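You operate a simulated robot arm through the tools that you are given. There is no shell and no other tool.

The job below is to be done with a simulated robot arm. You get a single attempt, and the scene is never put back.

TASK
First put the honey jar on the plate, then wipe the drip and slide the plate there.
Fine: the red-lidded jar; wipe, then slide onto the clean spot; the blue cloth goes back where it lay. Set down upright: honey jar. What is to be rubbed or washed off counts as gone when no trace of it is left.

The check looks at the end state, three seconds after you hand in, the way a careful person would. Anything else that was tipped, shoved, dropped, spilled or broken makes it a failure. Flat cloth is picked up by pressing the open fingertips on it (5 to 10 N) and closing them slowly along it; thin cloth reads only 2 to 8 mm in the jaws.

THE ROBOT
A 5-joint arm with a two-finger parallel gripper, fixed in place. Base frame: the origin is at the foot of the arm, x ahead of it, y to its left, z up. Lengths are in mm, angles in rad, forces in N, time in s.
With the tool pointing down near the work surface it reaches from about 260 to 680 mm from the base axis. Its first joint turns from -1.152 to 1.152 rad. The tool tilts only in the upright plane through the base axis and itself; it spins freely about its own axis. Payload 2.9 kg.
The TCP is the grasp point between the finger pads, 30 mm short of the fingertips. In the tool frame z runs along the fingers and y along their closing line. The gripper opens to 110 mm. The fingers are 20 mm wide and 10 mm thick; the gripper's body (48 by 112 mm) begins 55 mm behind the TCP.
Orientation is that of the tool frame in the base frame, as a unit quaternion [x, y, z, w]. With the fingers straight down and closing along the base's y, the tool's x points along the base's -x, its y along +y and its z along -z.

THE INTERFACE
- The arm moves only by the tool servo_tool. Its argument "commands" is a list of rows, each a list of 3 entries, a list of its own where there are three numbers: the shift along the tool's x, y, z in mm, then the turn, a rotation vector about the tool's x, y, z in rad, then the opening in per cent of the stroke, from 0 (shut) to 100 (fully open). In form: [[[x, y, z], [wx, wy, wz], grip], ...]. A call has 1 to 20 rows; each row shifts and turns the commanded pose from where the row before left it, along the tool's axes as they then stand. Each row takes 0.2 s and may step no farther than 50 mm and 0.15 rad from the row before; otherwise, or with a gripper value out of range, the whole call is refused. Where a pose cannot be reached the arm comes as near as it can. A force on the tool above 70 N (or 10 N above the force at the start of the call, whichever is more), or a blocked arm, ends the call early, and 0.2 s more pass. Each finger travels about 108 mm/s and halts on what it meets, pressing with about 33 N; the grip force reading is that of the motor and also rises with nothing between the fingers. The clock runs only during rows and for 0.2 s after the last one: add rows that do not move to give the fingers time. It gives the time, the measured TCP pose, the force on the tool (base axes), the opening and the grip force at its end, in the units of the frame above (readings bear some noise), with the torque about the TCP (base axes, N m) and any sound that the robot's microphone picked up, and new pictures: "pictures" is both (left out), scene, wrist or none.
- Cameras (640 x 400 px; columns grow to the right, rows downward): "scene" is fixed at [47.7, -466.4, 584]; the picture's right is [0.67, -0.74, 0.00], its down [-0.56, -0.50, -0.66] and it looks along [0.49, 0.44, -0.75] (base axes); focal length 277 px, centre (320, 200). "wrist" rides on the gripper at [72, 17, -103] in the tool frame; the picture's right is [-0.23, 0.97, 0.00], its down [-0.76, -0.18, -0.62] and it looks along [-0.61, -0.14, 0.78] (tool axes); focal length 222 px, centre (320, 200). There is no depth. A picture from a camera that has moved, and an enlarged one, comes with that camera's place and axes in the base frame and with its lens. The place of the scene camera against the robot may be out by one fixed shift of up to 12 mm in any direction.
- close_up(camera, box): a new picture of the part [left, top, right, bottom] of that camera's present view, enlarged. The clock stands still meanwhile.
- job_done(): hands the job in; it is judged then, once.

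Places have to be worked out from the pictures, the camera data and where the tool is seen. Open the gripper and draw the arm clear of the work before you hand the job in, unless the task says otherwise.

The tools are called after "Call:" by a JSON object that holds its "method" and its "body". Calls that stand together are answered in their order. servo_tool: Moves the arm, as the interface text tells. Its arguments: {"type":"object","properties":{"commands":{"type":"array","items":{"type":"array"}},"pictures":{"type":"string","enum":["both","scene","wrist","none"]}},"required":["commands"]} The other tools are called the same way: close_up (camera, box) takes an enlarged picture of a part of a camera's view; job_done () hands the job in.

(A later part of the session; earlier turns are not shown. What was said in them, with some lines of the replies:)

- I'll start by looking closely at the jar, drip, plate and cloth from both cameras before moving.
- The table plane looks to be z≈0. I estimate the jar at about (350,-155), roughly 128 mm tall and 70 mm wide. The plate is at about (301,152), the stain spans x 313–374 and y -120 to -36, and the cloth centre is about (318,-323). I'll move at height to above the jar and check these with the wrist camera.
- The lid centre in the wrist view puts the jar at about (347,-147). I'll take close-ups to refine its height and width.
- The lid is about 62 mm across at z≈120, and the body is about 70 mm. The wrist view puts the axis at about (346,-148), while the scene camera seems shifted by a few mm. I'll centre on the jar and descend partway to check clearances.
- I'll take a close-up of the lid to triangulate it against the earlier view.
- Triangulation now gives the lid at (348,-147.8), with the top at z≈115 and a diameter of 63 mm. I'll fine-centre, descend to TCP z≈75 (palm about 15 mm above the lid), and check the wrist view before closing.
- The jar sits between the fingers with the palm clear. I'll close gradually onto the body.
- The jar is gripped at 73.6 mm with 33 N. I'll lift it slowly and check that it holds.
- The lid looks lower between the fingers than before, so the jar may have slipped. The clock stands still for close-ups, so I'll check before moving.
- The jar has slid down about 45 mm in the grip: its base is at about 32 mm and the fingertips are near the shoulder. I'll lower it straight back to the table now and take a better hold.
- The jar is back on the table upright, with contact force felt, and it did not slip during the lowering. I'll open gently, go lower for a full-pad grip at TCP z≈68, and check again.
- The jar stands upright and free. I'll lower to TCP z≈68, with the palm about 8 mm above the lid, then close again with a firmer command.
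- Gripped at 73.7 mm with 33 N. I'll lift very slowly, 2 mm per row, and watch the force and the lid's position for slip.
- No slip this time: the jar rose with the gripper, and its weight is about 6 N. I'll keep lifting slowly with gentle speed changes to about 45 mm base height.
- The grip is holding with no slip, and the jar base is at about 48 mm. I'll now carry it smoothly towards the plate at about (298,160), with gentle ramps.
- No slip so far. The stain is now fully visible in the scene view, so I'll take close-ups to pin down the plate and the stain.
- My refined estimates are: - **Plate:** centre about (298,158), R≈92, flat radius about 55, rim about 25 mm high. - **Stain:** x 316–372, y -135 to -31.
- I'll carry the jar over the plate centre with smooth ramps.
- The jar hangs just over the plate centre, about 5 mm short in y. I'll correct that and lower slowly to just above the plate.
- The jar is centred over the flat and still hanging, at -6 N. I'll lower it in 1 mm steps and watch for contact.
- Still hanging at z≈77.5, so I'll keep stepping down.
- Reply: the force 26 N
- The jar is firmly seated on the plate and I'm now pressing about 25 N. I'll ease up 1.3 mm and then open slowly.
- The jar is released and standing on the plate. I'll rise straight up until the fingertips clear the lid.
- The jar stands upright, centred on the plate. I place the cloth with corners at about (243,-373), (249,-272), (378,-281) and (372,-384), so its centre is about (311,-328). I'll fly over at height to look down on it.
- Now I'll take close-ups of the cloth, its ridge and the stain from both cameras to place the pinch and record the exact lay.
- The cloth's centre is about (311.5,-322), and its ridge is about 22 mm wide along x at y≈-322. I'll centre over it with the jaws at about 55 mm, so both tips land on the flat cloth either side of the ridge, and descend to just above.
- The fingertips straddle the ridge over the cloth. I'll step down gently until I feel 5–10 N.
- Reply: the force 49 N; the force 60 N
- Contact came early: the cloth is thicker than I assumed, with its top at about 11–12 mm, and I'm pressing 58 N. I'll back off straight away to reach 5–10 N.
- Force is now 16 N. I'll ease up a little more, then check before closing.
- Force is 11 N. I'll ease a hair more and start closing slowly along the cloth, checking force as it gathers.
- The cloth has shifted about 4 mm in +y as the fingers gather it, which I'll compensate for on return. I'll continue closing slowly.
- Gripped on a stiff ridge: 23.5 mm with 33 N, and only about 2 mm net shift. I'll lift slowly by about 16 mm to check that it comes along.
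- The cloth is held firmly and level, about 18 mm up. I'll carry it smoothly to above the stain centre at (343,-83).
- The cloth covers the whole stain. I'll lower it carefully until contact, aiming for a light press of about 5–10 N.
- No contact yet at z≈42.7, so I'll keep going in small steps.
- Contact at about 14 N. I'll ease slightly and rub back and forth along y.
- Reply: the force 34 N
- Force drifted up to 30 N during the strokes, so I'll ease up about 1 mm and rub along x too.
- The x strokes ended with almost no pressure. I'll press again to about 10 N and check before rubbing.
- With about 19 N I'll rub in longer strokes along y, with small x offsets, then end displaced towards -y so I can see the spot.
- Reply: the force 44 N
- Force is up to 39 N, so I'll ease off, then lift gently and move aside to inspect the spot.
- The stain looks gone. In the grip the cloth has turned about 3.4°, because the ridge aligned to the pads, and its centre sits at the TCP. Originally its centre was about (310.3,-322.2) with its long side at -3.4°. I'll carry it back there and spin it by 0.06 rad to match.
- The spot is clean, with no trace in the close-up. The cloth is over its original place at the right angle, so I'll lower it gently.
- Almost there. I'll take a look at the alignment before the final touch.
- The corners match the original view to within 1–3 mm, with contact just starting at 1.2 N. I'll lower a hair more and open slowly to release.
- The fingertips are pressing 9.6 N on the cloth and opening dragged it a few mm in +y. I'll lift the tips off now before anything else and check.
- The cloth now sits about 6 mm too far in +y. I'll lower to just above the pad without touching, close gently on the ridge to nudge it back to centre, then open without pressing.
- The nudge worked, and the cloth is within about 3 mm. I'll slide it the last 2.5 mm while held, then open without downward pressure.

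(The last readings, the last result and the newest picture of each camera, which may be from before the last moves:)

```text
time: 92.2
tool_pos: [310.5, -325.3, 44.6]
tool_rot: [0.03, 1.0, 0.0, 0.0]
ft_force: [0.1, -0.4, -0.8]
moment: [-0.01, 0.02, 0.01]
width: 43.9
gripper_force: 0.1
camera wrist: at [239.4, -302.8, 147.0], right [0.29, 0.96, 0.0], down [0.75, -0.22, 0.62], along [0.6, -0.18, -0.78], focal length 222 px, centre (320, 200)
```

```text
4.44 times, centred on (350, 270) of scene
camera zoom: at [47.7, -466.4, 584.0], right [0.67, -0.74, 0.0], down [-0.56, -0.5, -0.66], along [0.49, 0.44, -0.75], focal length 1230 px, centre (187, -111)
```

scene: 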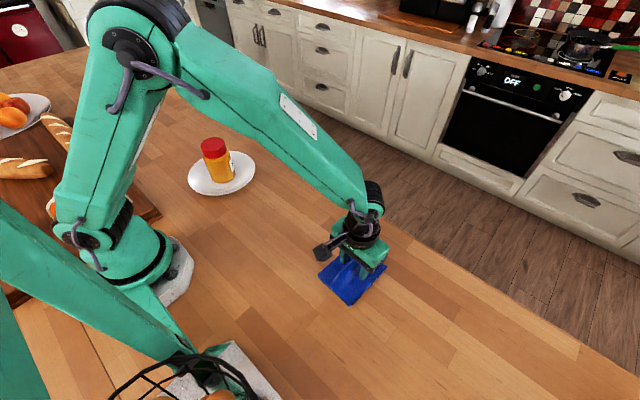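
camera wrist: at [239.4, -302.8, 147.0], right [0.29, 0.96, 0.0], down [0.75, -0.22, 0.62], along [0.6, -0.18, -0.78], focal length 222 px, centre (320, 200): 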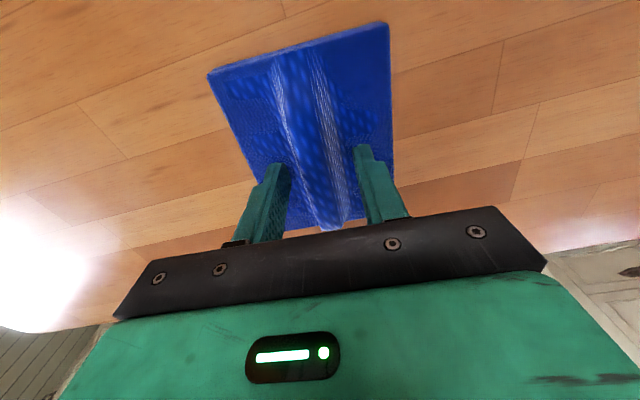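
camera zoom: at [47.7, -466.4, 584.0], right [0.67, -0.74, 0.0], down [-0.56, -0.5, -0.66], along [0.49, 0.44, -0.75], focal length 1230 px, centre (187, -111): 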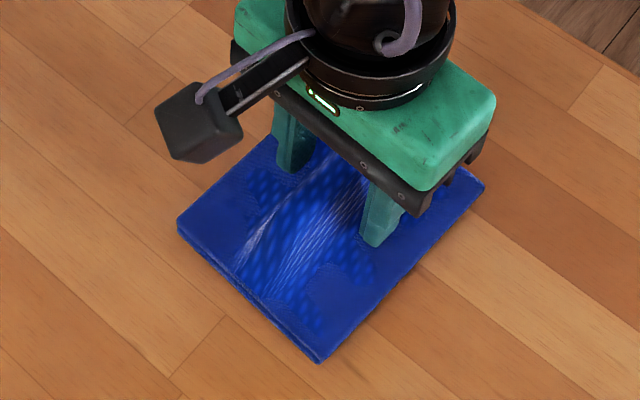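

The cloth corners now coincide with the original lay: (179,226), (320,363) and (484,185), against (180,228), (320,360) and (484,185). I'll rise straight up and verify that the cloth stays put.

Call:
{"method": "servo_tool", "body": {"commands": [[[0, 0, -5], [0, 0, 0], 40], [[0, 0, -10], [0, 0, 0], 40], [[0, 0, -20], [0, 0, 0], 40], [[0, 0, -30], [0, 0, 0], 40], [[0, 0, -35], [0, 0, 0], 60], [[0, 0, -35], [0, 0, 0], 80], [[0, 0, -25], [0, 0, 0], 100], [[0, 0, -10], [0, 0, 0], 100], [[0, 0, 0], [0, 0, 0], 100]], "pictures": "both"}}

Call:
{"method": "close_up", "body": {"camera": "scene", "box": [300, 225, 400, 315]}}

Call:
{"method": "close_up", "body": {"camera": "wrist", "box": [400, 0, 640, 150]}}

```text
time: 94.2
tool_pos: [311.2, -325.6, 215.3]
tool_rot: [0.03, 1.0, 0.0, 0.0]
ft_force: [0.4, 0.8, 0.1]
moment: [0.02, 0.0, -0.01]
width: 110.2
gripper_force: 0.1
camera wrist: at [240.3, -303.5, 317.2], right [0.29, 0.96, 0.0], down [0.75, -0.22, 0.62], along [0.6, -0.18, -0.78], focal length 222 px, centre (320, 200)
```

scene: 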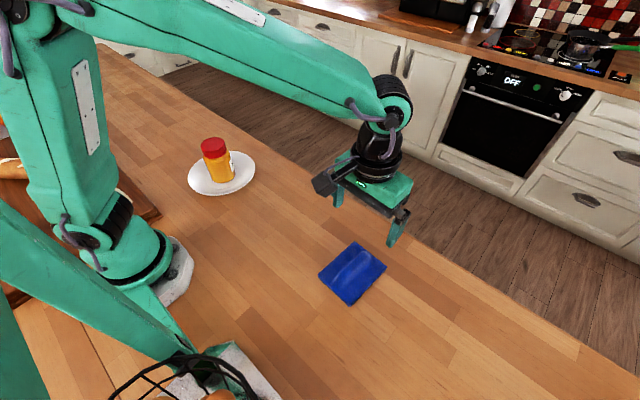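
wrist: 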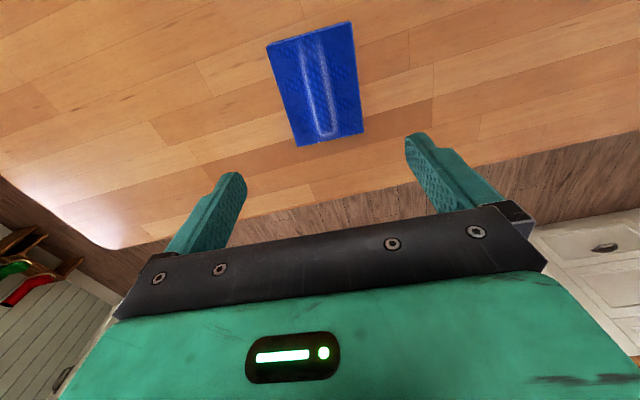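

```text
4.44 times, centred on (350, 270) of scene
camera zoom: at [47.7, -466.4, 584.0], right [0.67, -0.74, 0.0], down [-0.56, -0.5, -0.66], along [0.49, 0.44, -0.75], focal length 1230 px, centre (187, -111)
```

zoom: 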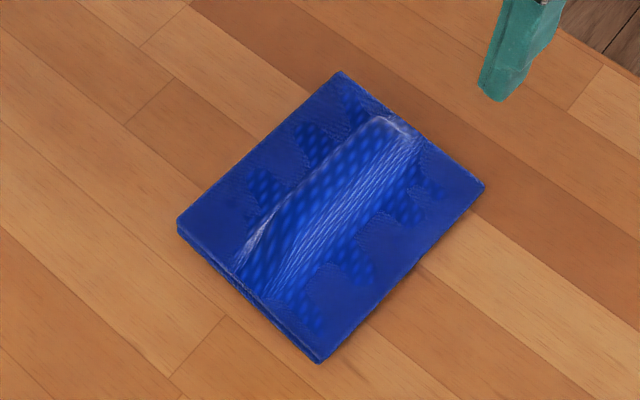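

```text
2.67 times, centred on (520, 75) of wrist
camera zoom: at [240.3, -303.5, 317.2], right [0.29, 0.96, 0.0], down [0.75, -0.22, 0.62], along [0.6, -0.18, -0.78], focal length 592 px, centre (-213, 533)
```

zoom: 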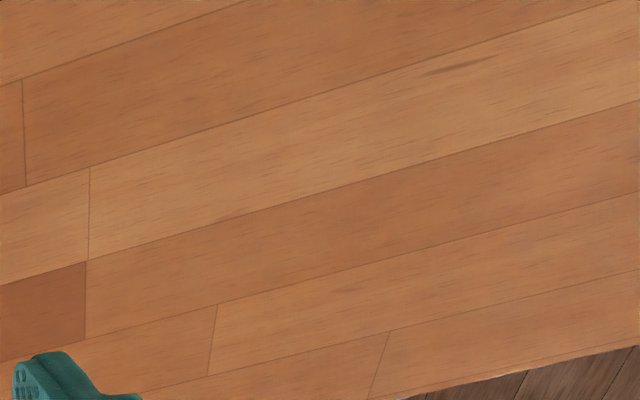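

The cloth is back exactly where it lay, and the stain area shows only wood grain. On the way to the plate I'll stop over the wiped spot for one more close check.

Call:
{"method": "servo_tool", "body": {"commands": [[[0.7, 12, 0], [0, 0, 0], 100], [[1.4, 24, 0], [0, 0, 0], 100], [[1.4, 25, 0], [0, 0, 0], 100], [[1.4, 25, 0], [0, 0, 0], 100], [[1.4, 25, 0], [0, 0, 0], 100], [[1.4, 25, 0], [0, 0, 0], 100], [[1.4, 25, 0], [0, 0, 0], 100], [[1.4, 25, 0], [0, 0, 0], 100], [[1.4, 25, 0], [0, 0, 0], 100], [[1.0, 16, 0], [0, 0, 0], 100], [[0.5, 8, 0], [0, 0, 0], 100], [[0, 0, 0], [0, 0, 0], 100]], "pictures": "wrist"}}

Call:
{"method": "close_up", "body": {"camera": "wrist", "box": [230, 20, 450, 160]}}

```text
time: 96.8
tool_pos: [310.4, -89.3, 214.6]
tool_rot: [0.03, 1.0, -0.001, 0.0]
ft_force: [0.5, -1.1, -0.4]
moment: [-0.02, -0.01, 0.02]
width: 110.1
gripper_force: 0.1
camera wrist: at [240.2, -67.5, 317.0], right [0.29, 0.96, 0.0], down [0.75, -0.22, 0.62], along [0.6, -0.18, -0.78], focal length 222 px, centre (320, 200)
```

wrist: 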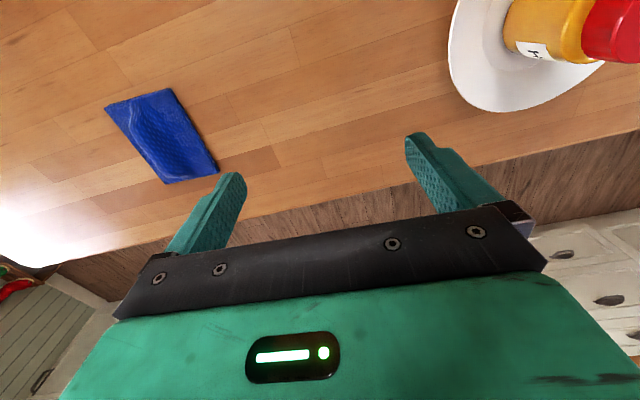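

```text
2.86 times, centred on (340, 90) of wrist
camera zoom: at [240.2, -67.5, 317.0], right [0.29, 0.96, 0.0], down [0.75, -0.22, 0.62], along [0.6, -0.18, -0.78], focal length 635 px, centre (263, 514)
```

zoom: 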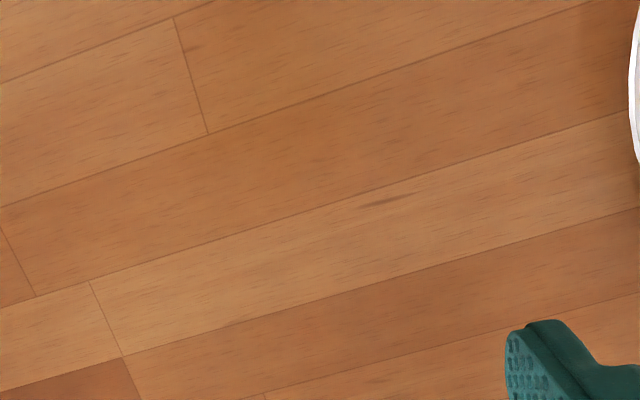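

The spot is clean. Now I'll fly over to behind the plate, on its +y side, and rotate the gripper about 76° so both open fingers can push the rim along the line from (298,160) to (345,-86).

Call:
{"method": "servo_tool", "body": {"commands": [[[2, 13, 0], [0, 0, 0], 100], [[4, 26, 0], [0, 0, 0], 100], [[4, 26, 0], [0, 0, 0], 100], [[4, 26, 0], [0, 0, 0], 100], [[4, 26, 0], [0, 0, 0], 100], [[4, 26, 0], [0, 0, 0], 100], [[4, 26, 0], [0, 0, 0], 100], [[4, 26, 0], [0, 0, 0], 100], [[4, 26, 0], [0, 0, 0], 100], [[4, 26, 0], [0, 0, 0], 100], [[4, 26, 0], [0, 0, 0], 100], [[4, 26, 0], [0, 0, 0], 100], [[4, 26, 0], [0, 0, 0], 100], [[4, 26, 0], [0, 0, 0], 100], [[4, 26, 0], [0, 0, 0], 100], [[2.6, 13, 0], [0, 0, 0], 100], [[0, 0, 0], [0, 0, 0], 100]], "pictures": "both"}}

```text
time: 100.4
tool_pos: [274.1, 304.3, 211.8]
tool_rot: [0.03, 1.0, -0.001, -0.001]
ft_force: [0.3, -0.4, -0.1]
moment: [0.01, -0.03, 0.05]
width: 110.0
gripper_force: 0.1
camera wrist: at [202.7, 326.2, 314.9], right [0.29, 0.96, 0.0], down [0.75, -0.22, 0.62], along [0.6, -0.18, -0.78], focal length 222 px, centre (320, 200)
```

scene: 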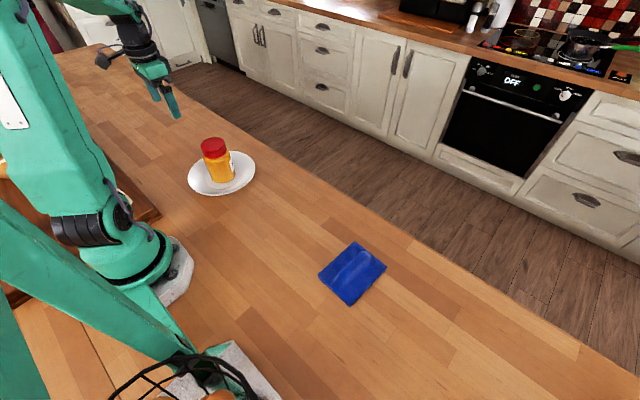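
wrist: 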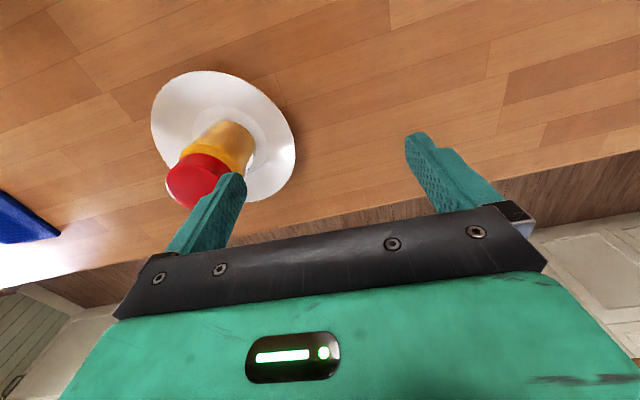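

I'm at (274,304), a bit further out than planned but clear of everything. I'll rotate about the tool axis in place.

Call:
{"method": "servo_tool", "body": {"commands": [[[0, 0, 0], [0, 0, 0.147], 100], [[0, 0, 0], [0, 0, 0.147], 100], [[0, 0, 0], [0, 0, 0.147], 100], [[0, 0, 0], [0, 0, 0.147], 100], [[0, 0, 0], [0, 0, 0.147], 100], [[0, 0, 0], [0, 0, 0.147], 100], [[0, 0, 0], [0, 0, 0.147], 100], [[0, 0, 0], [0, 0, 0.147], 100], [[0, 0, 0], [0, 0, 0.147], 100], [[0, 0, 0], [0, 0, 0], 100]], "pictures": "both"}}

```text
time: 102.6
tool_pos: [273.9, 303.6, 214.0]
tool_rot: [0.638, 0.77, 0.0, 0.0]
ft_force: [0.2, 0.0, 0.1]
moment: [0.02, -0.01, 0.03]
width: 110.1
gripper_force: 0.1
camera wrist: at [277.7, 378.5, 316.9], right [1.0, -0.04, 0.0], down [-0.03, -0.78, 0.62], along [-0.03, -0.62, -0.78], focal length 222 px, centre (320, 200)
```

scene: 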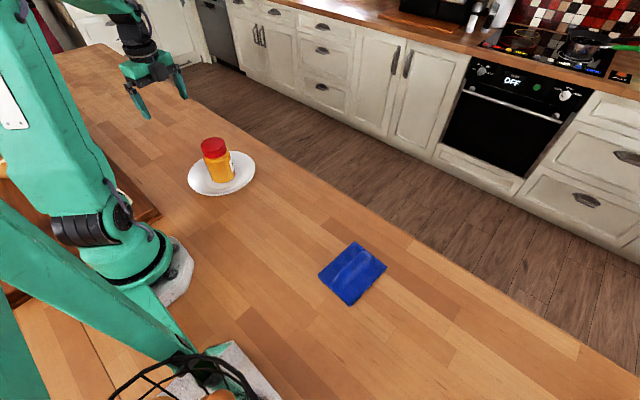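
wrist: 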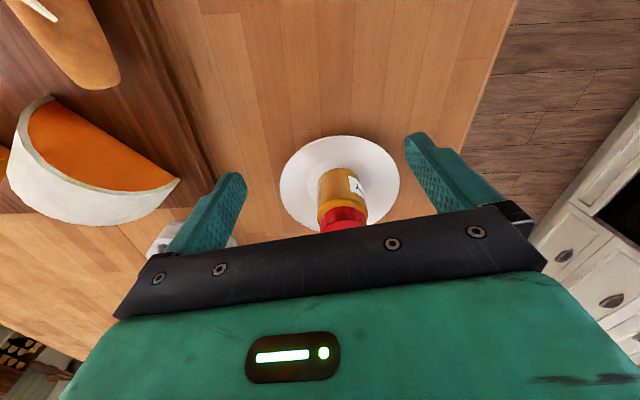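

The gripper's tool x axis now points away from the plate. I'll take a close-up of the plate from here to verify its centre and rim.

Call:
{"method": "close_up", "body": {"camera": "wrist", "box": [250, 110, 430, 240]}}

Call:
{"method": "close_up", "body": {"camera": "scene", "box": [170, 120, 280, 210]}}

```text
3.08 times, centred on (340, 175) of wrist
camera zoom: at [277.7, 378.5, 316.9], right [1.0, -0.04, 0.0], down [-0.03, -0.78, 0.62], along [-0.03, -0.62, -0.78], focal length 684 px, centre (258, 277)
```

zoom: 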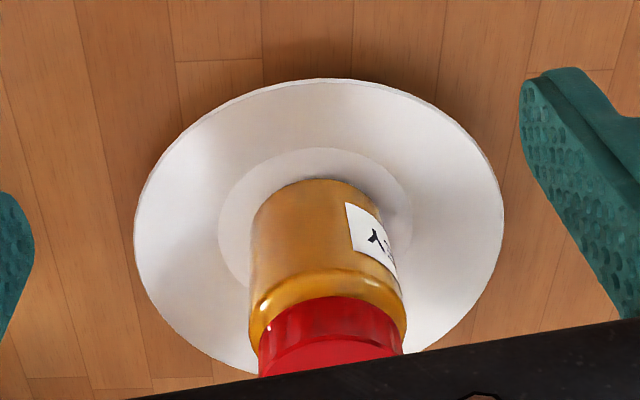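

```text
4.44 times, centred on (225, 165) of scene
camera zoom: at [47.7, -466.4, 584.0], right [0.67, -0.74, 0.0], down [-0.56, -0.5, -0.66], along [0.49, 0.44, -0.75], focal length 1230 px, centre (742, 356)
```

zoom: 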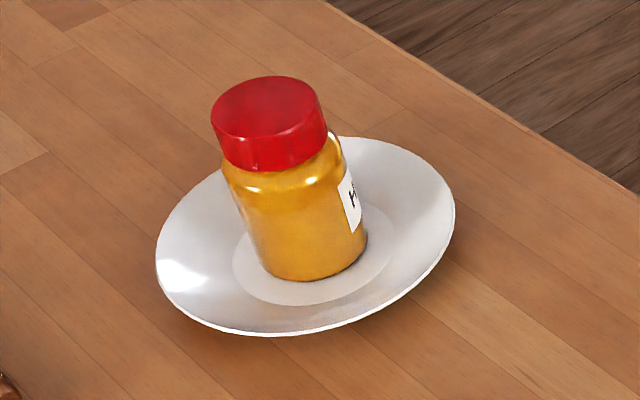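

The refined plate centre is (299.5,161) with R≈95.5. The gripper is aligned on the push line, 145 mm behind the centre. I'll descend here until the tips are about 10 mm above the table.

Call:
{"method": "servo_tool", "body": {"commands": [[[0, 0, 15], [0, 0, 0], 100], [[0, 0, 30], [0, 0, 0], 100], [[0, 0, 30], [0, 0, 0], 100], [[0, 0, 30], [0, 0, 0], 100], [[0, 0, 30], [0, 0, 0], 100], [[0, 0, 20], [0, 0, 0], 100], [[0, 0, 12], [0, 0, 0], 100], [[0, 0, 6], [0, 0, 0], 100], [[0, 0, 0], [0, 0, 0], 100]], "pictures": "both"}}

```text
time: 104.6
tool_pos: [273.7, 303.7, 41.5]
tool_rot: [0.638, 0.77, 0.0, 0.0]
ft_force: [0.6, 0.5, -0.3]
moment: [0.02, 0.0, -0.01]
width: 110.2
gripper_force: 0.0
camera wrist: at [277.9, 379.1, 143.7], right [1.0, -0.04, 0.0], down [-0.03, -0.78, 0.62], along [-0.03, -0.62, -0.78], focal length 222 px, centre (320, 200)
```

scene: 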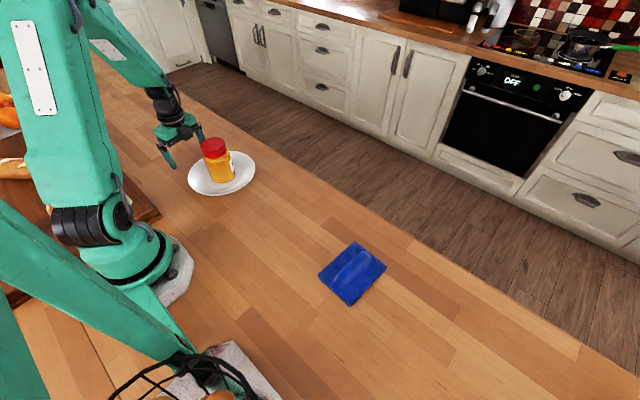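
wrist: 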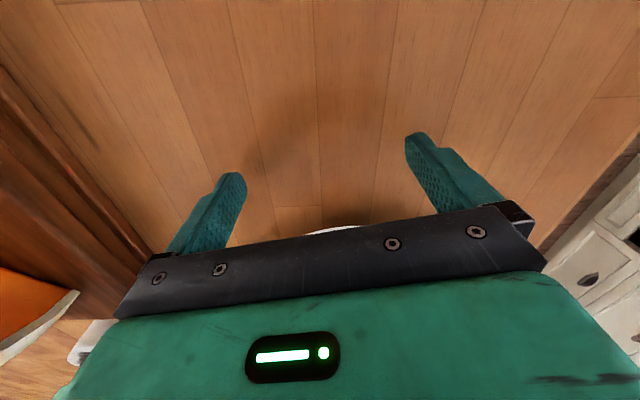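

The tips are about 11 mm above the table with clear space. I'll advance along the push line (tool -x) to just short of contact.

Call:
{"method": "servo_tool", "body": {"commands": [[[-3, 0, 0], [0, 0, 0], 100], [[-6, 0, 0], [0, 0, 0], 100], [[-8, 0, 0], [0, 0, 0], 100], [[-8, 0, 0], [0, 0, 0], 100], [[-8, 0, 0], [0, 0, 0], 100], [[-6, 0, 0], [0, 0, 0], 100], [[-4, 0, 0], [0, 0, 0], 100], [[-2, 0, 0], [0, 0, 0], 100], [[0, 0, 0], [0, 0, 0], 100]], "pictures": "both"}}

Call:
{"method": "close_up", "body": {"camera": "scene", "box": [130, 90, 270, 210]}}

```text
time: 106.6
tool_pos: [281.3, 258.3, 41.4]
tool_rot: [0.637, 0.771, -0.001, 0.0]
ft_force: [0.7, 0.3, -0.1]
moment: [-0.03, -0.02, 0.02]
width: 110.0
gripper_force: 0.1
camera wrist: at [286.4, 334.4, 143.5], right [1.0, -0.04, 0.0], down [-0.03, -0.78, 0.62], along [-0.03, -0.62, -0.78], focal length 222 px, centre (320, 200)
```

scene: 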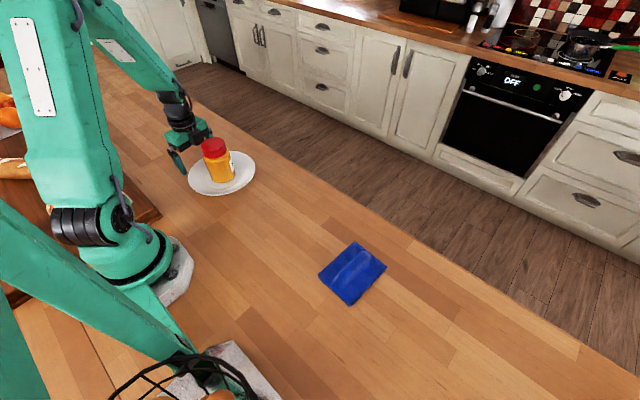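
wrist: 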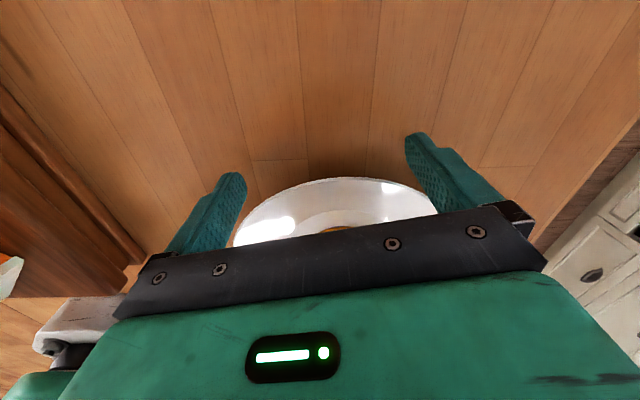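

```text
3.33 times, centred on (200, 150) of scene
camera zoom: at [47.7, -466.4, 584.0], right [0.67, -0.74, 0.0], down [-0.56, -0.5, -0.66], along [0.49, 0.44, -0.75], focal length 922 px, centre (720, 367)
```

zoom: 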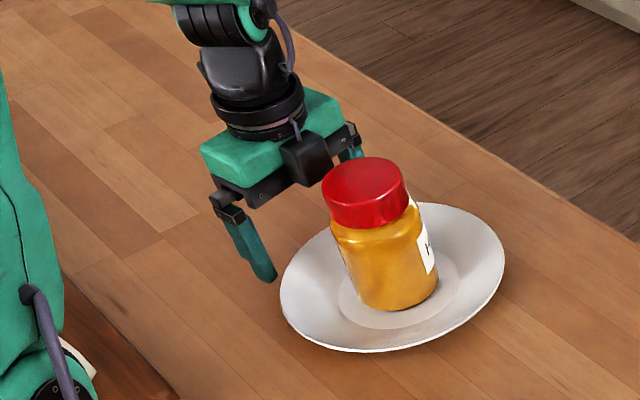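

No contact yet. A dark box shows near the front of the gripper in the scene view, so I'll zoom in to make sure nothing is about to touch the jar.

Call:
{"method": "close_up", "body": {"camera": "scene", "box": [160, 95, 240, 195]}}

Call:
{"method": "close_up", "body": {"camera": "wrist", "box": [200, 120, 480, 260]}}

```text
4.00 times, centred on (200, 145) of scene
camera zoom: at [47.7, -466.4, 584.0], right [0.67, -0.74, 0.0], down [-0.56, -0.5, -0.66], along [0.49, 0.44, -0.75], focal length 1107 px, centre (800, 420)
```

zoom: 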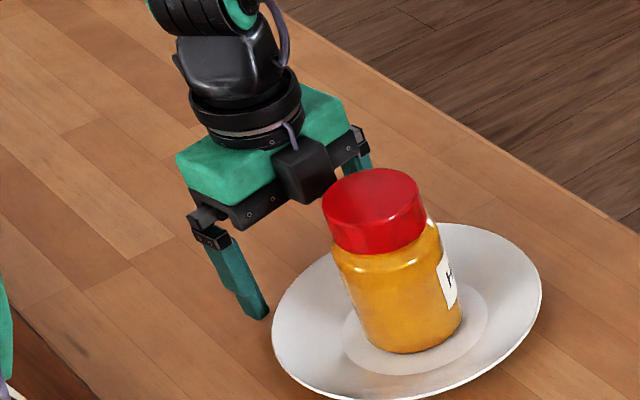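

```text
2.29 times, centred on (340, 190) of wrist
camera zoom: at [286.4, 334.4, 143.5], right [1.0, -0.04, 0.0], down [-0.03, -0.78, 0.62], along [-0.03, -0.62, -0.78], focal length 508 px, centre (274, 223)
```

zoom: 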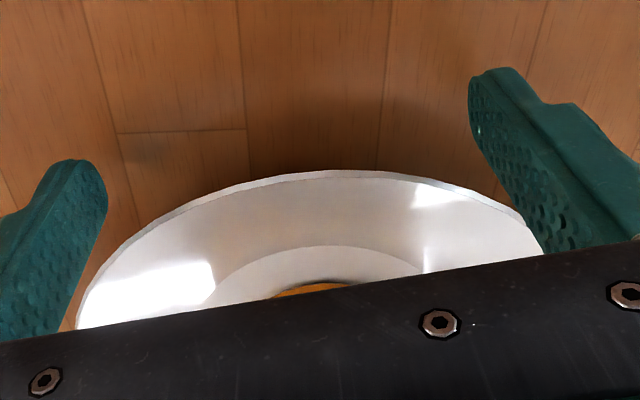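

That box is fixed on the gripper's front, at about 34 mm ahead of the TCP and 77 mm above it, so its front face is at about 50 mm. With the fingers fully open it would come within about 6 mm of the lid. I'll back off 8 mm and narrow the jaws to 65 mm, so contact happens about 100 mm behind the plate centre and leaves more room.

Call:
{"method": "servo_tool", "body": {"commands": [[[4, 0, 0], [0, 0, 0], 100], [[5, 0, 0], [0, 0, 0], 90], [[0, 0, 0], [0, 0, 0], 80], [[0, 0, 0], [0, 0, 0], 70], [[0, 0, 0], [0, 0, 0], 60], [[0, 0, 0], [0, 0, 0], 59], [[0, 0, 0], [0, 0, 0], 59]], "pictures": "both"}}

Call:
{"method": "close_up", "body": {"camera": "scene", "box": [165, 100, 235, 170]}}

```text
time: 108.2
tool_pos: [281.8, 268.7, 41.3]
tool_rot: [0.637, 0.771, 0.0, 0.0]
ft_force: [0.3, -0.1, 0.1]
moment: [0.04, 0.03, -0.02]
width: 65.0
gripper_force: 0.0
camera wrist: at [284.6, 343.5, 143.6], right [1.0, -0.04, 0.0], down [-0.03, -0.78, 0.62], along [-0.03, -0.62, -0.78], focal length 222 px, centre (320, 200)
```

scene: 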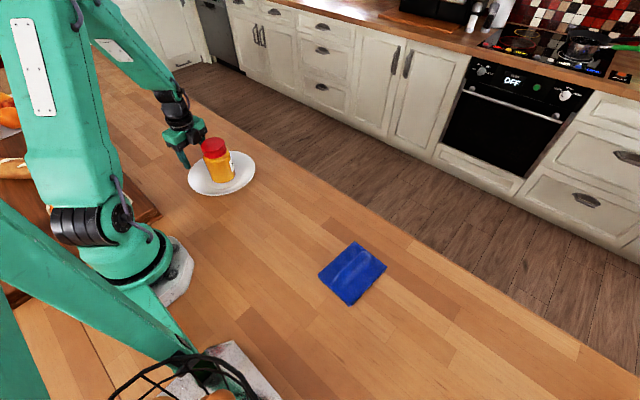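
wrist: 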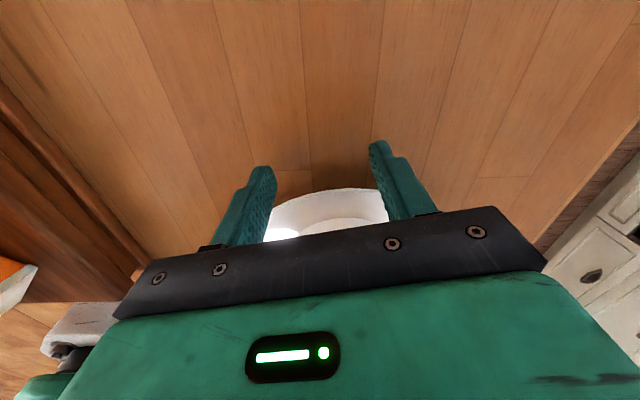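

```text
5.71 times, centred on (200, 135) of scene
camera zoom: at [47.7, -466.4, 584.0], right [0.67, -0.74, 0.0], down [-0.56, -0.5, -0.66], along [0.49, 0.44, -0.75], focal length 1581 px, centre (1006, 571)
```

zoom: 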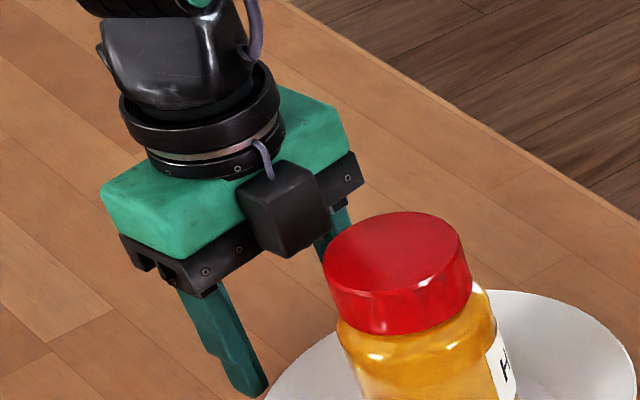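

The front box ends about 50–54 mm ahead of the TCP, so with contact about 100 mm behind the plate centre it clears the lid by about 15 mm. I'll advance in 2 mm steps to find rim contact.

Call:
{"method": "servo_tool", "body": {"commands": [[[-2, 0, 0], [0, 0, 0], 59], [[-2, 0, 0], [0, 0, 0], 59], [[-2, 0, 0], [0, 0, 0], 59], [[-1, 0, 0], [0, 0, 0], 59], [[0, 0, 0], [0, 0, 0], 59]], "pictures": "none"}}

Call:
{"method": "servo_tool", "body": {"commands": [[[-1, 0, 0], [0, 0, 0], 59], [[-1, 0, 0], [0, 0, 0], 59], [[0, 0, 0], [0, 0, 0], 59]], "pictures": "none"}}

Call:
{"method": "servo_tool", "body": {"commands": [[[-1, 0, 0], [0, 0, 0], 59], [[-1, 0, 0], [0, 0, 0], 59], [[0, 0, 0], [0, 0, 0], 59]], "pictures": "both"}}

```text
time: 109.4
tool_pos: [281.8, 260.1, 41.2]
tool_rot: [0.637, 0.771, 0.0, 0.0]
ft_force: [0.0, -0.7, -0.1]
moment: [0.01, 0.0, -0.01]
width: 64.8
gripper_force: 0.1
```

```text
time: 110.2
tool_pos: [282.5, 259.8, 41.4]
tool_rot: [0.637, 0.771, 0.0, 0.0]
ft_force: [-0.7, 0.9, 0.6]
moment: [0.0, -0.01, -0.04]
width: 64.8
gripper_force: 0.4
```

```text
time: 111.0
tool_pos: [282.0, 256.2, 42.7]
tool_rot: [0.637, 0.771, 0.0, 0.0]
ft_force: [-1.6, 3.8, -0.2]
moment: [0.06, 0.04, -0.13]
width: 65.3
gripper_force: 0.7
camera wrist: at [286.6, 332.5, 143.7], right [1.0, -0.04, 0.0], down [-0.03, -0.78, 0.62], along [-0.03, -0.62, -0.78], focal length 222 px, centre (320, 200)
```

scene: 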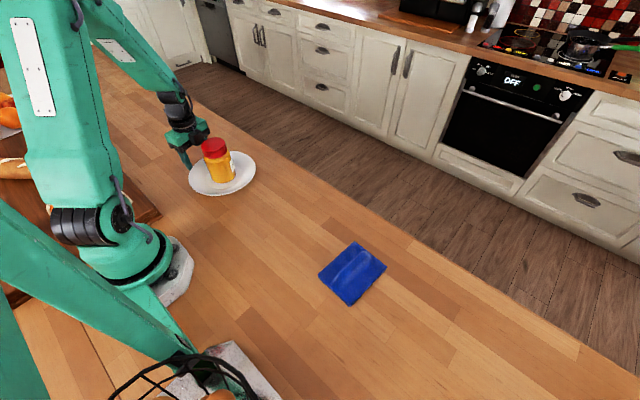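
wrist: 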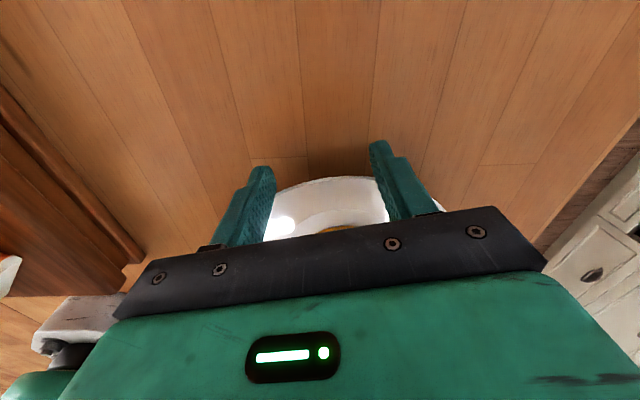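

Rim contact: about 4 N reaction, left finger first, and the cradle will self-centre. I'll push slowly along the line and monitor.

Call:
{"method": "servo_tool", "body": {"commands": [[[-1, 0, 0], [0, 0, 0], 59], [[-1.5, 0, 0], [0, 0, 0], 59], [[-2, 0, 0], [0, 0, 0], 59], [[-2.5, 0, 0], [0, 0, 0], 59], [[-3, 0, 0], [0, 0, 0], 59], [[-3, 0, 0], [0, 0, 0], 59], [[-3, 0, 0], [0, 0, 0], 59], [[-3, 0, 0], [0, 0, 0], 59], [[-3, 0, 0], [0, 0, 0], 59], [[-3, 0, 0], [0, 0, 0], 59], [[-2, 0, 0], [0, 0, 0], 59], [[-1, 0, 0], [0, 0, 0], 59], [[0, 0, 0], [0, 0, 0], 59]], "pictures": "both"}}

Call:
{"method": "close_up", "body": {"camera": "scene", "box": [160, 100, 280, 210]}}

```text
time: 113.8
tool_pos: [288.7, 229.3, 40.2]
tool_rot: [0.637, 0.771, -0.001, 0.0]
ft_force: [-1.0, 3.4, -0.8]
moment: [0.05, -0.04, 0.04]
width: 65.5
gripper_force: 0.5
camera wrist: at [291.4, 304.9, 143.8], right [1.0, -0.04, 0.0], down [-0.03, -0.78, 0.62], along [-0.03, -0.62, -0.78], focal length 222 px, centre (320, 200)
```

scene: 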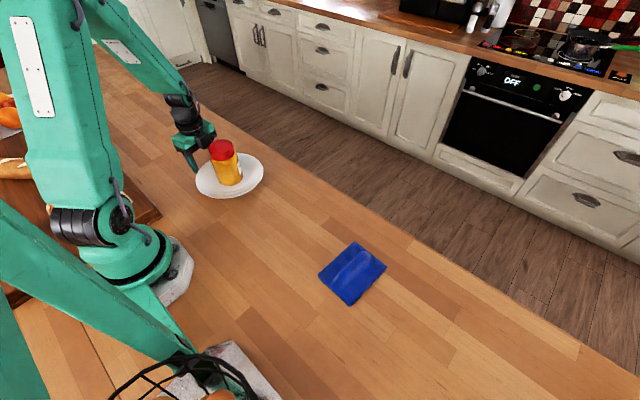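
wrist: 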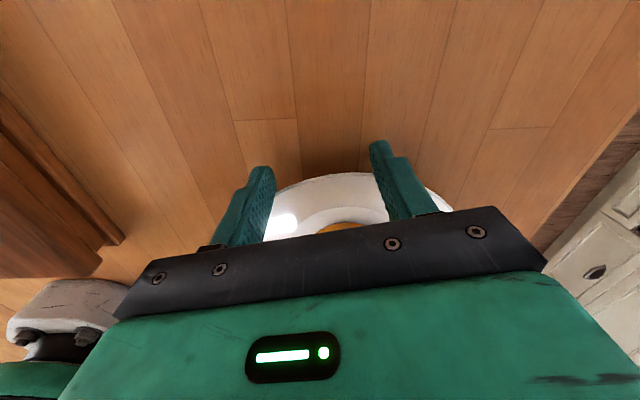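

```text
3.64 times, centred on (220, 155) of scene
camera zoom: at [47.7, -466.4, 584.0], right [0.67, -0.74, 0.0], down [-0.56, -0.5, -0.66], along [0.49, 0.44, -0.75], focal length 1006 px, centre (684, 364)
```

zoom: 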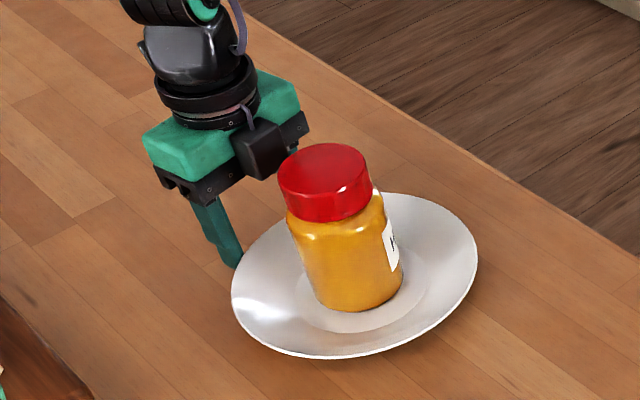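

The plate and jar slide together smoothly at about 3.5 N with both fingers in contact. I'll keep pushing.

Call:
{"method": "servo_tool", "body": {"commands": [[[-1, 0, 0], [0, 0, 0], 59], [[-2, 0, 0], [0, 0, 0], 59], [[-3, 0, 0], [0, 0, 0], 59], [[-4, 0, 0], [0, 0, 0], 59], [[-4.5, 0, 0], [0, 0, 0], 59], [[-5, 0, 0], [0, 0, 0], 59], [[-5, 0, 0], [0, 0, 0], 59], [[-5, 0, 0], [0, 0, 0], 59], [[-5, 0, 0], [0, 0, 0], 59], [[-5, 0, 0], [0, 0, 0], 59], [[-5, 0, 0], [0, 0, 0], 59], [[-5, 0, 0], [0, 0, 0], 59], [[-5, 0, 0], [0, 0, 0], 59], [[-5, 0, 0], [0, 0, 0], 59], [[-4.5, 0, 0], [0, 0, 0], 59], [[-4, 0, 0], [0, 0, 0], 59], [[-3, 0, 0], [0, 0, 0], 59], [[-2, 0, 0], [0, 0, 0], 59], [[-1, 0, 0], [0, 0, 0], 59], [[0, 0, 0], [0, 0, 0], 59]], "pictures": "both"}}

Call:
{"method": "close_up", "body": {"camera": "scene", "box": [180, 110, 310, 230]}}

```text
time: 118.0
tool_pos: [302.1, 157.2, 42.1]
tool_rot: [0.638, 0.77, 0.0, 0.0]
ft_force: [0.1, 3.9, 0.5]
moment: [0.06, -0.06, 0.07]
width: 65.2
gripper_force: 0.7
camera wrist: at [305.3, 232.1, 144.1], right [1.0, -0.04, 0.0], down [-0.03, -0.78, 0.62], along [-0.03, -0.62, -0.78], focal length 222 px, centre (320, 200)
```

scene: 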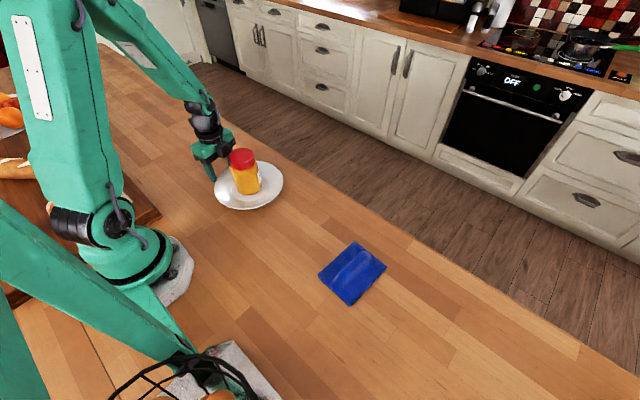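
wrist: 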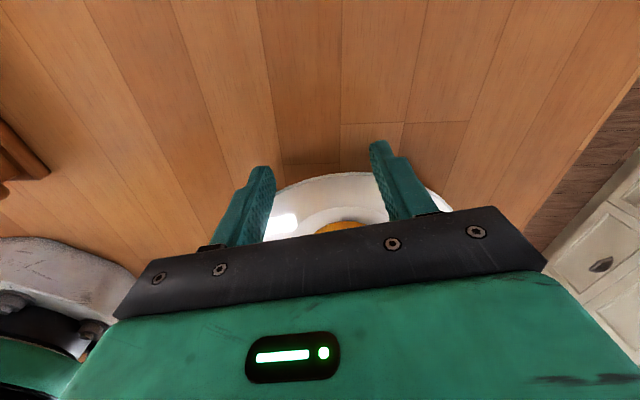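

```text
3.33 times, centred on (245, 170) of scene
camera zoom: at [47.7, -466.4, 584.0], right [0.67, -0.74, 0.0], down [-0.56, -0.5, -0.66], along [0.49, 0.44, -0.75], focal length 922 px, centre (570, 300)
```

zoom: 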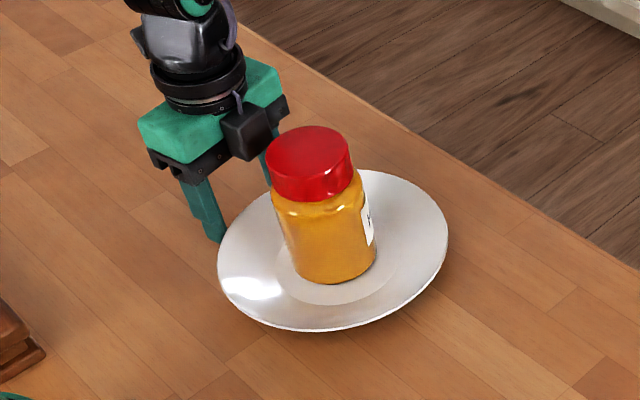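

Everything is sliding together, and the wrist view shows jar, plate and gripper in the same relation. About 146 mm remain, so I'll continue.

Call:
{"method": "servo_tool", "body": {"commands": [[[-1, 0, 0], [0, 0, 0], 59], [[-2, 0, 0], [0, 0, 0], 59], [[-3, 0, 0], [0, 0, 0], 59], [[-4, 0, 0], [0, 0, 0], 59], [[-4.5, 0, 0], [0, 0, 0], 59], [[-5, 0, 0], [0, 0, 0], 59], [[-5, 0, 0], [0, 0, 0], 59], [[-5, 0, 0], [0, 0, 0], 59], [[-5, 0, 0], [0, 0, 0], 59], [[-5, 0, 0], [0, 0, 0], 59], [[-5, 0, 0], [0, 0, 0], 59], [[-5, 0, 0], [0, 0, 0], 59], [[-5, 0, 0], [0, 0, 0], 59], [[-5, 0, 0], [0, 0, 0], 59], [[-4.5, 0, 0], [0, 0, 0], 59], [[-4, 0, 0], [0, 0, 0], 59], [[-3, 0, 0], [0, 0, 0], 59], [[-2, 0, 0], [0, 0, 0], 59], [[-1, 0, 0], [0, 0, 0], 59], [[0, 0, 0], [0, 0, 0], 59]], "pictures": "both"}}

Call:
{"method": "close_up", "body": {"camera": "scene", "box": [200, 120, 330, 240]}}

```text
time: 122.2
tool_pos: [315.3, 84.3, 43.1]
tool_rot: [0.637, 0.771, -0.001, 0.0]
ft_force: [-2.3, 3.2, 2.0]
moment: [0.03, 0.12, -0.11]
width: 65.7
gripper_force: 1.2
camera wrist: at [319.4, 159.7, 143.9], right [1.0, -0.04, 0.0], down [-0.03, -0.78, 0.62], along [-0.03, -0.62, -0.78], focal length 222 px, centre (320, 200)
```

scene: 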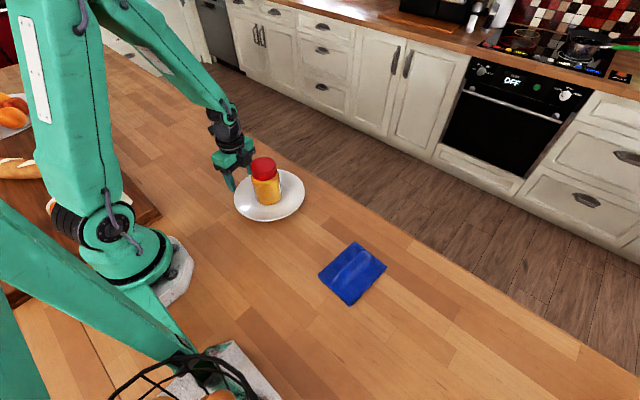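
wrist: 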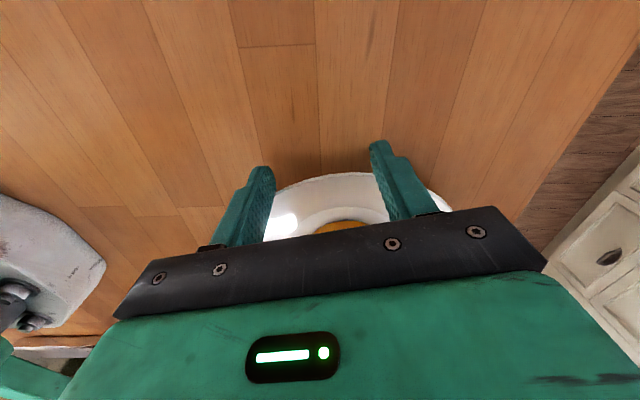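

```text
3.33 times, centred on (265, 180) of scene
camera zoom: at [47.7, -466.4, 584.0], right [0.67, -0.74, 0.0], down [-0.56, -0.5, -0.66], along [0.49, 0.44, -0.75], focal length 922 px, centre (503, 267)
```

zoom: 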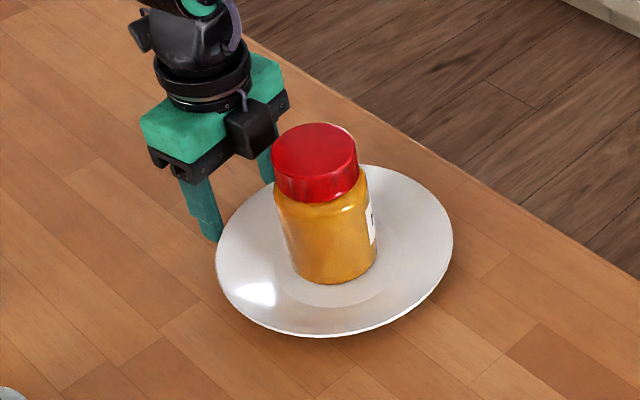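

Right on line: the plate centre is now about (333,-12), so about 74 mm remain to (345,-86). I'll do the final push of similar length.

Call:
{"method": "servo_tool", "body": {"commands": [[[-1, 0, 0], [0, 0, 0], 59], [[-2, 0, 0], [0, 0, 0], 59], [[-3, 0, 0], [0, 0, 0], 59], [[-4, 0, 0], [0, 0, 0], 59], [[-4.5, 0, 0], [0, 0, 0], 59], [[-5, 0, 0], [0, 0, 0], 59], [[-5, 0, 0], [0, 0, 0], 59], [[-5, 0, 0], [0, 0, 0], 59], [[-5, 0, 0], [0, 0, 0], 59], [[-5, 0, 0], [0, 0, 0], 59], [[-5, 0, 0], [0, 0, 0], 59], [[-5, 0, 0], [0, 0, 0], 59], [[-5, 0, 0], [0, 0, 0], 59], [[-5, 0, 0], [0, 0, 0], 59], [[-4.5, 0, 0], [0, 0, 0], 59], [[-4, 0, 0], [0, 0, 0], 59], [[-3, 0, 0], [0, 0, 0], 59], [[-2, 0, 0], [0, 0, 0], 59], [[-1, 0, 0], [0, 0, 0], 59], [[0, 0, 0], [0, 0, 0], 59]], "pictures": "both"}}

Call:
{"method": "close_up", "body": {"camera": "scene", "box": [220, 140, 350, 260]}}

```text
time: 126.4
tool_pos: [329.2, 9.8, 40.9]
tool_rot: [0.637, 0.771, 0.0, 0.001]
ft_force: [0.5, 2.6, 0.5]
moment: [0.0, -0.06, 0.1]
width: 65.6
gripper_force: 1.3
camera wrist: at [333.4, 86.2, 143.7], right [1.0, -0.04, 0.0], down [-0.03, -0.78, 0.62], along [-0.03, -0.62, -0.78], focal length 222 px, centre (320, 200)
```

scene: 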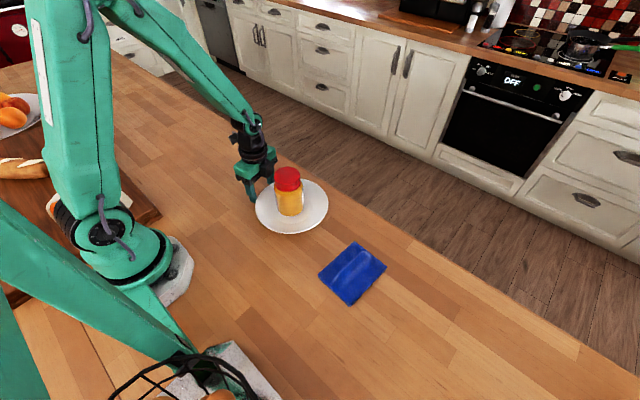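
wrist: 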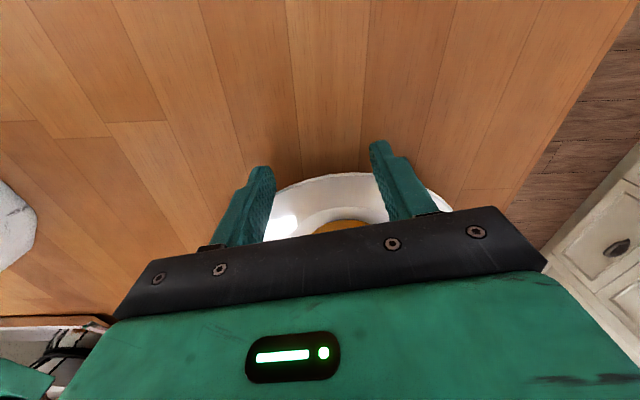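

```text
3.33 times, centred on (285, 200) of scene
camera zoom: at [47.7, -466.4, 584.0], right [0.67, -0.74, 0.0], down [-0.56, -0.5, -0.66], along [0.49, 0.44, -0.75], focal length 922 px, centre (437, 200)
```

zoom: 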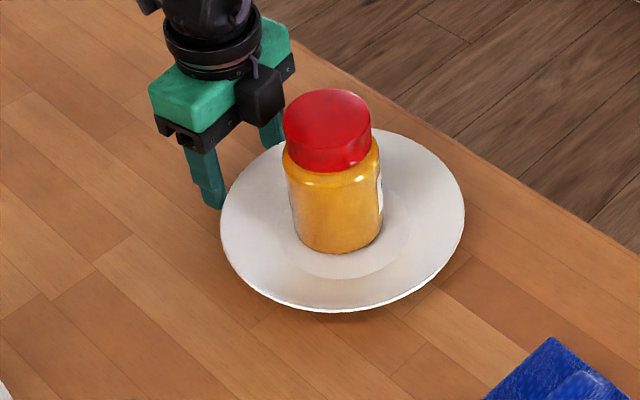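

The plate centre projects exactly onto the old stain's centre at about (345,-86), with the jar upright on it. I'll back the gripper straight away from the rim, then rise.

Call:
{"method": "servo_tool", "body": {"commands": [[[1, 0, 0], [0, 0, 0], 59], [[3, 0, 0], [0, 0, 0], 59], [[6, 0, 0], [0, 0, 0], 59], [[10, 0, 0], [0, 0, 0], 59], [[15, 0, 0], [0, 0, 0], 59], [[15, 0, 0], [0, 0, 0], 59], [[15, 0, 0], [0, 0, 0], 59], [[10, 0, 0], [0, 0, 0], 70], [[5, 0, 0], [0, 0, 0], 80], [[0, 0, -10], [0, 0, 0], 90], [[0, 0, -25], [0, 0, 0], 100], [[0, 0, -30], [0, 0, 0], 100], [[0, 0, -30], [0, 0, 0], 100], [[0, 0, -30], [0, 0, 0], 100], [[0, 0, -30], [0, 0, 0], 100], [[0, 0, -20], [0, 0, 0], 100], [[0, 0, 0], [0, 0, 0], 100]], "pictures": "both"}}

Call:
{"method": "close_up", "body": {"camera": "scene", "box": [220, 140, 350, 260]}}

Call:
{"method": "close_up", "body": {"camera": "scene", "box": [300, 225, 400, 315]}}

```text
time: 130.0
tool_pos: [313.4, 90.1, 216.7]
tool_rot: [0.638, 0.77, 0.0, 0.0]
ft_force: [0.4, 0.2, -0.4]
moment: [0.02, 0.0, -0.04]
width: 109.9
gripper_force: 0.1
camera wrist: at [317.1, 166.1, 318.8], right [1.0, -0.04, 0.0], down [-0.03, -0.78, 0.62], along [-0.03, -0.62, -0.78], focal length 222 px, centre (320, 200)
```

scene: 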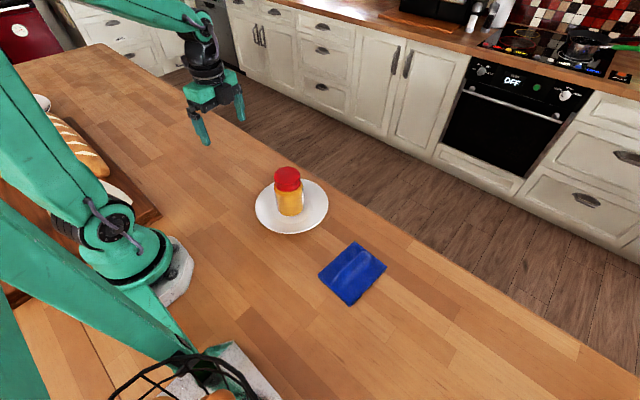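
wrist: 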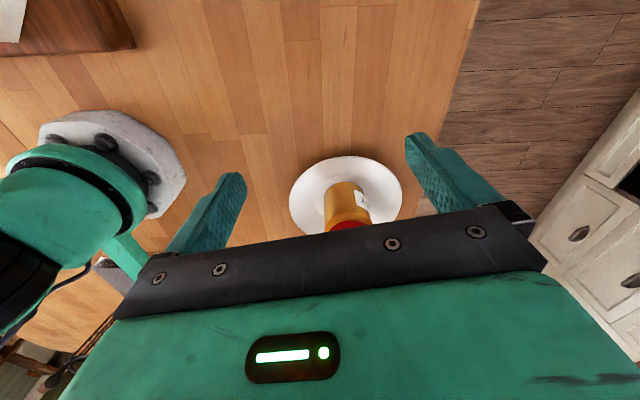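

```text
3.33 times, centred on (285, 200) of scene
camera zoom: at [47.7, -466.4, 584.0], right [0.67, -0.74, 0.0], down [-0.56, -0.5, -0.66], along [0.49, 0.44, -0.75], focal length 922 px, centre (437, 200)
```

zoom: 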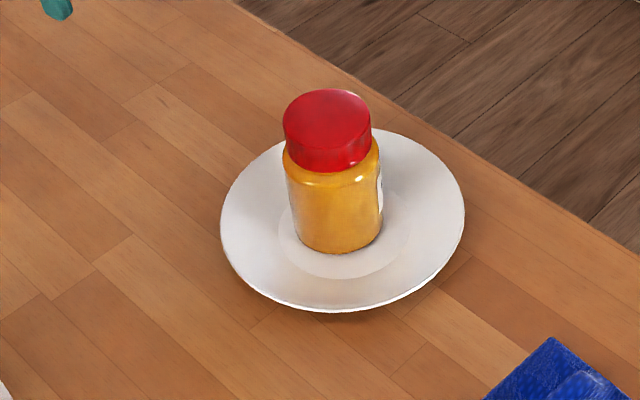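

```text
4.44 times, centred on (350, 270) of scene
camera zoom: at [47.7, -466.4, 584.0], right [0.67, -0.74, 0.0], down [-0.56, -0.5, -0.66], along [0.49, 0.44, -0.75], focal length 1230 px, centre (187, -111)
```

zoom: 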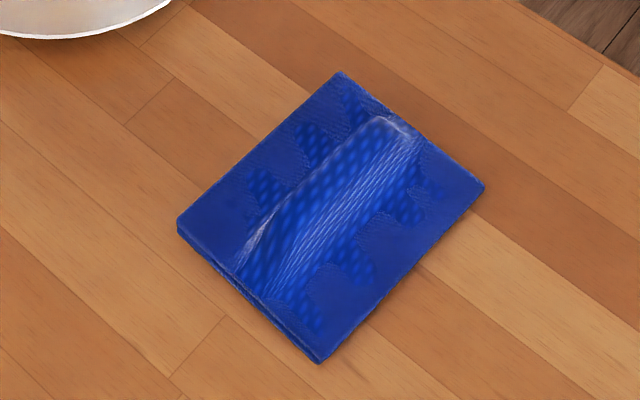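

Final state:
- **Jar:** upright on the plate.
- **Plate:** centred on the wiped spot.
- **Drip:** no trace visible before the plate covered it.
- **Cloth:** back at its original corners.
- **Arm:** raised clear with the gripper open.

I'm handing the job in.

Call:
{"method": "job_done", "body": {}}

```text
The job is handed in.
```

I've handed the job in with everything in place. I haven't seen the verdict.

- **Honey jar:** it stands upright near the centre of the plate. On my first lift it slid about 45 mm down in the grip. I lowered it back to the table and lifted again slowly, and it held.
- **Drip:** I wiped it with the blue cloth. Close-ups from both cameras showed only wood grain before the plate covered the spot.
- **Plate:** I pushed it slowly by the rim with the jar on it. It is now centred on the wiped spot, at about (345, -86).
- **Blue cloth:** it lies back where it was, within about 1–2 mm and at the same angle. It shifted about 6 mm when I released it, so I nudged it back.

The gripper is open and the arm is raised clear. I saw nothing else tipped, moved or spilled in the pictures.
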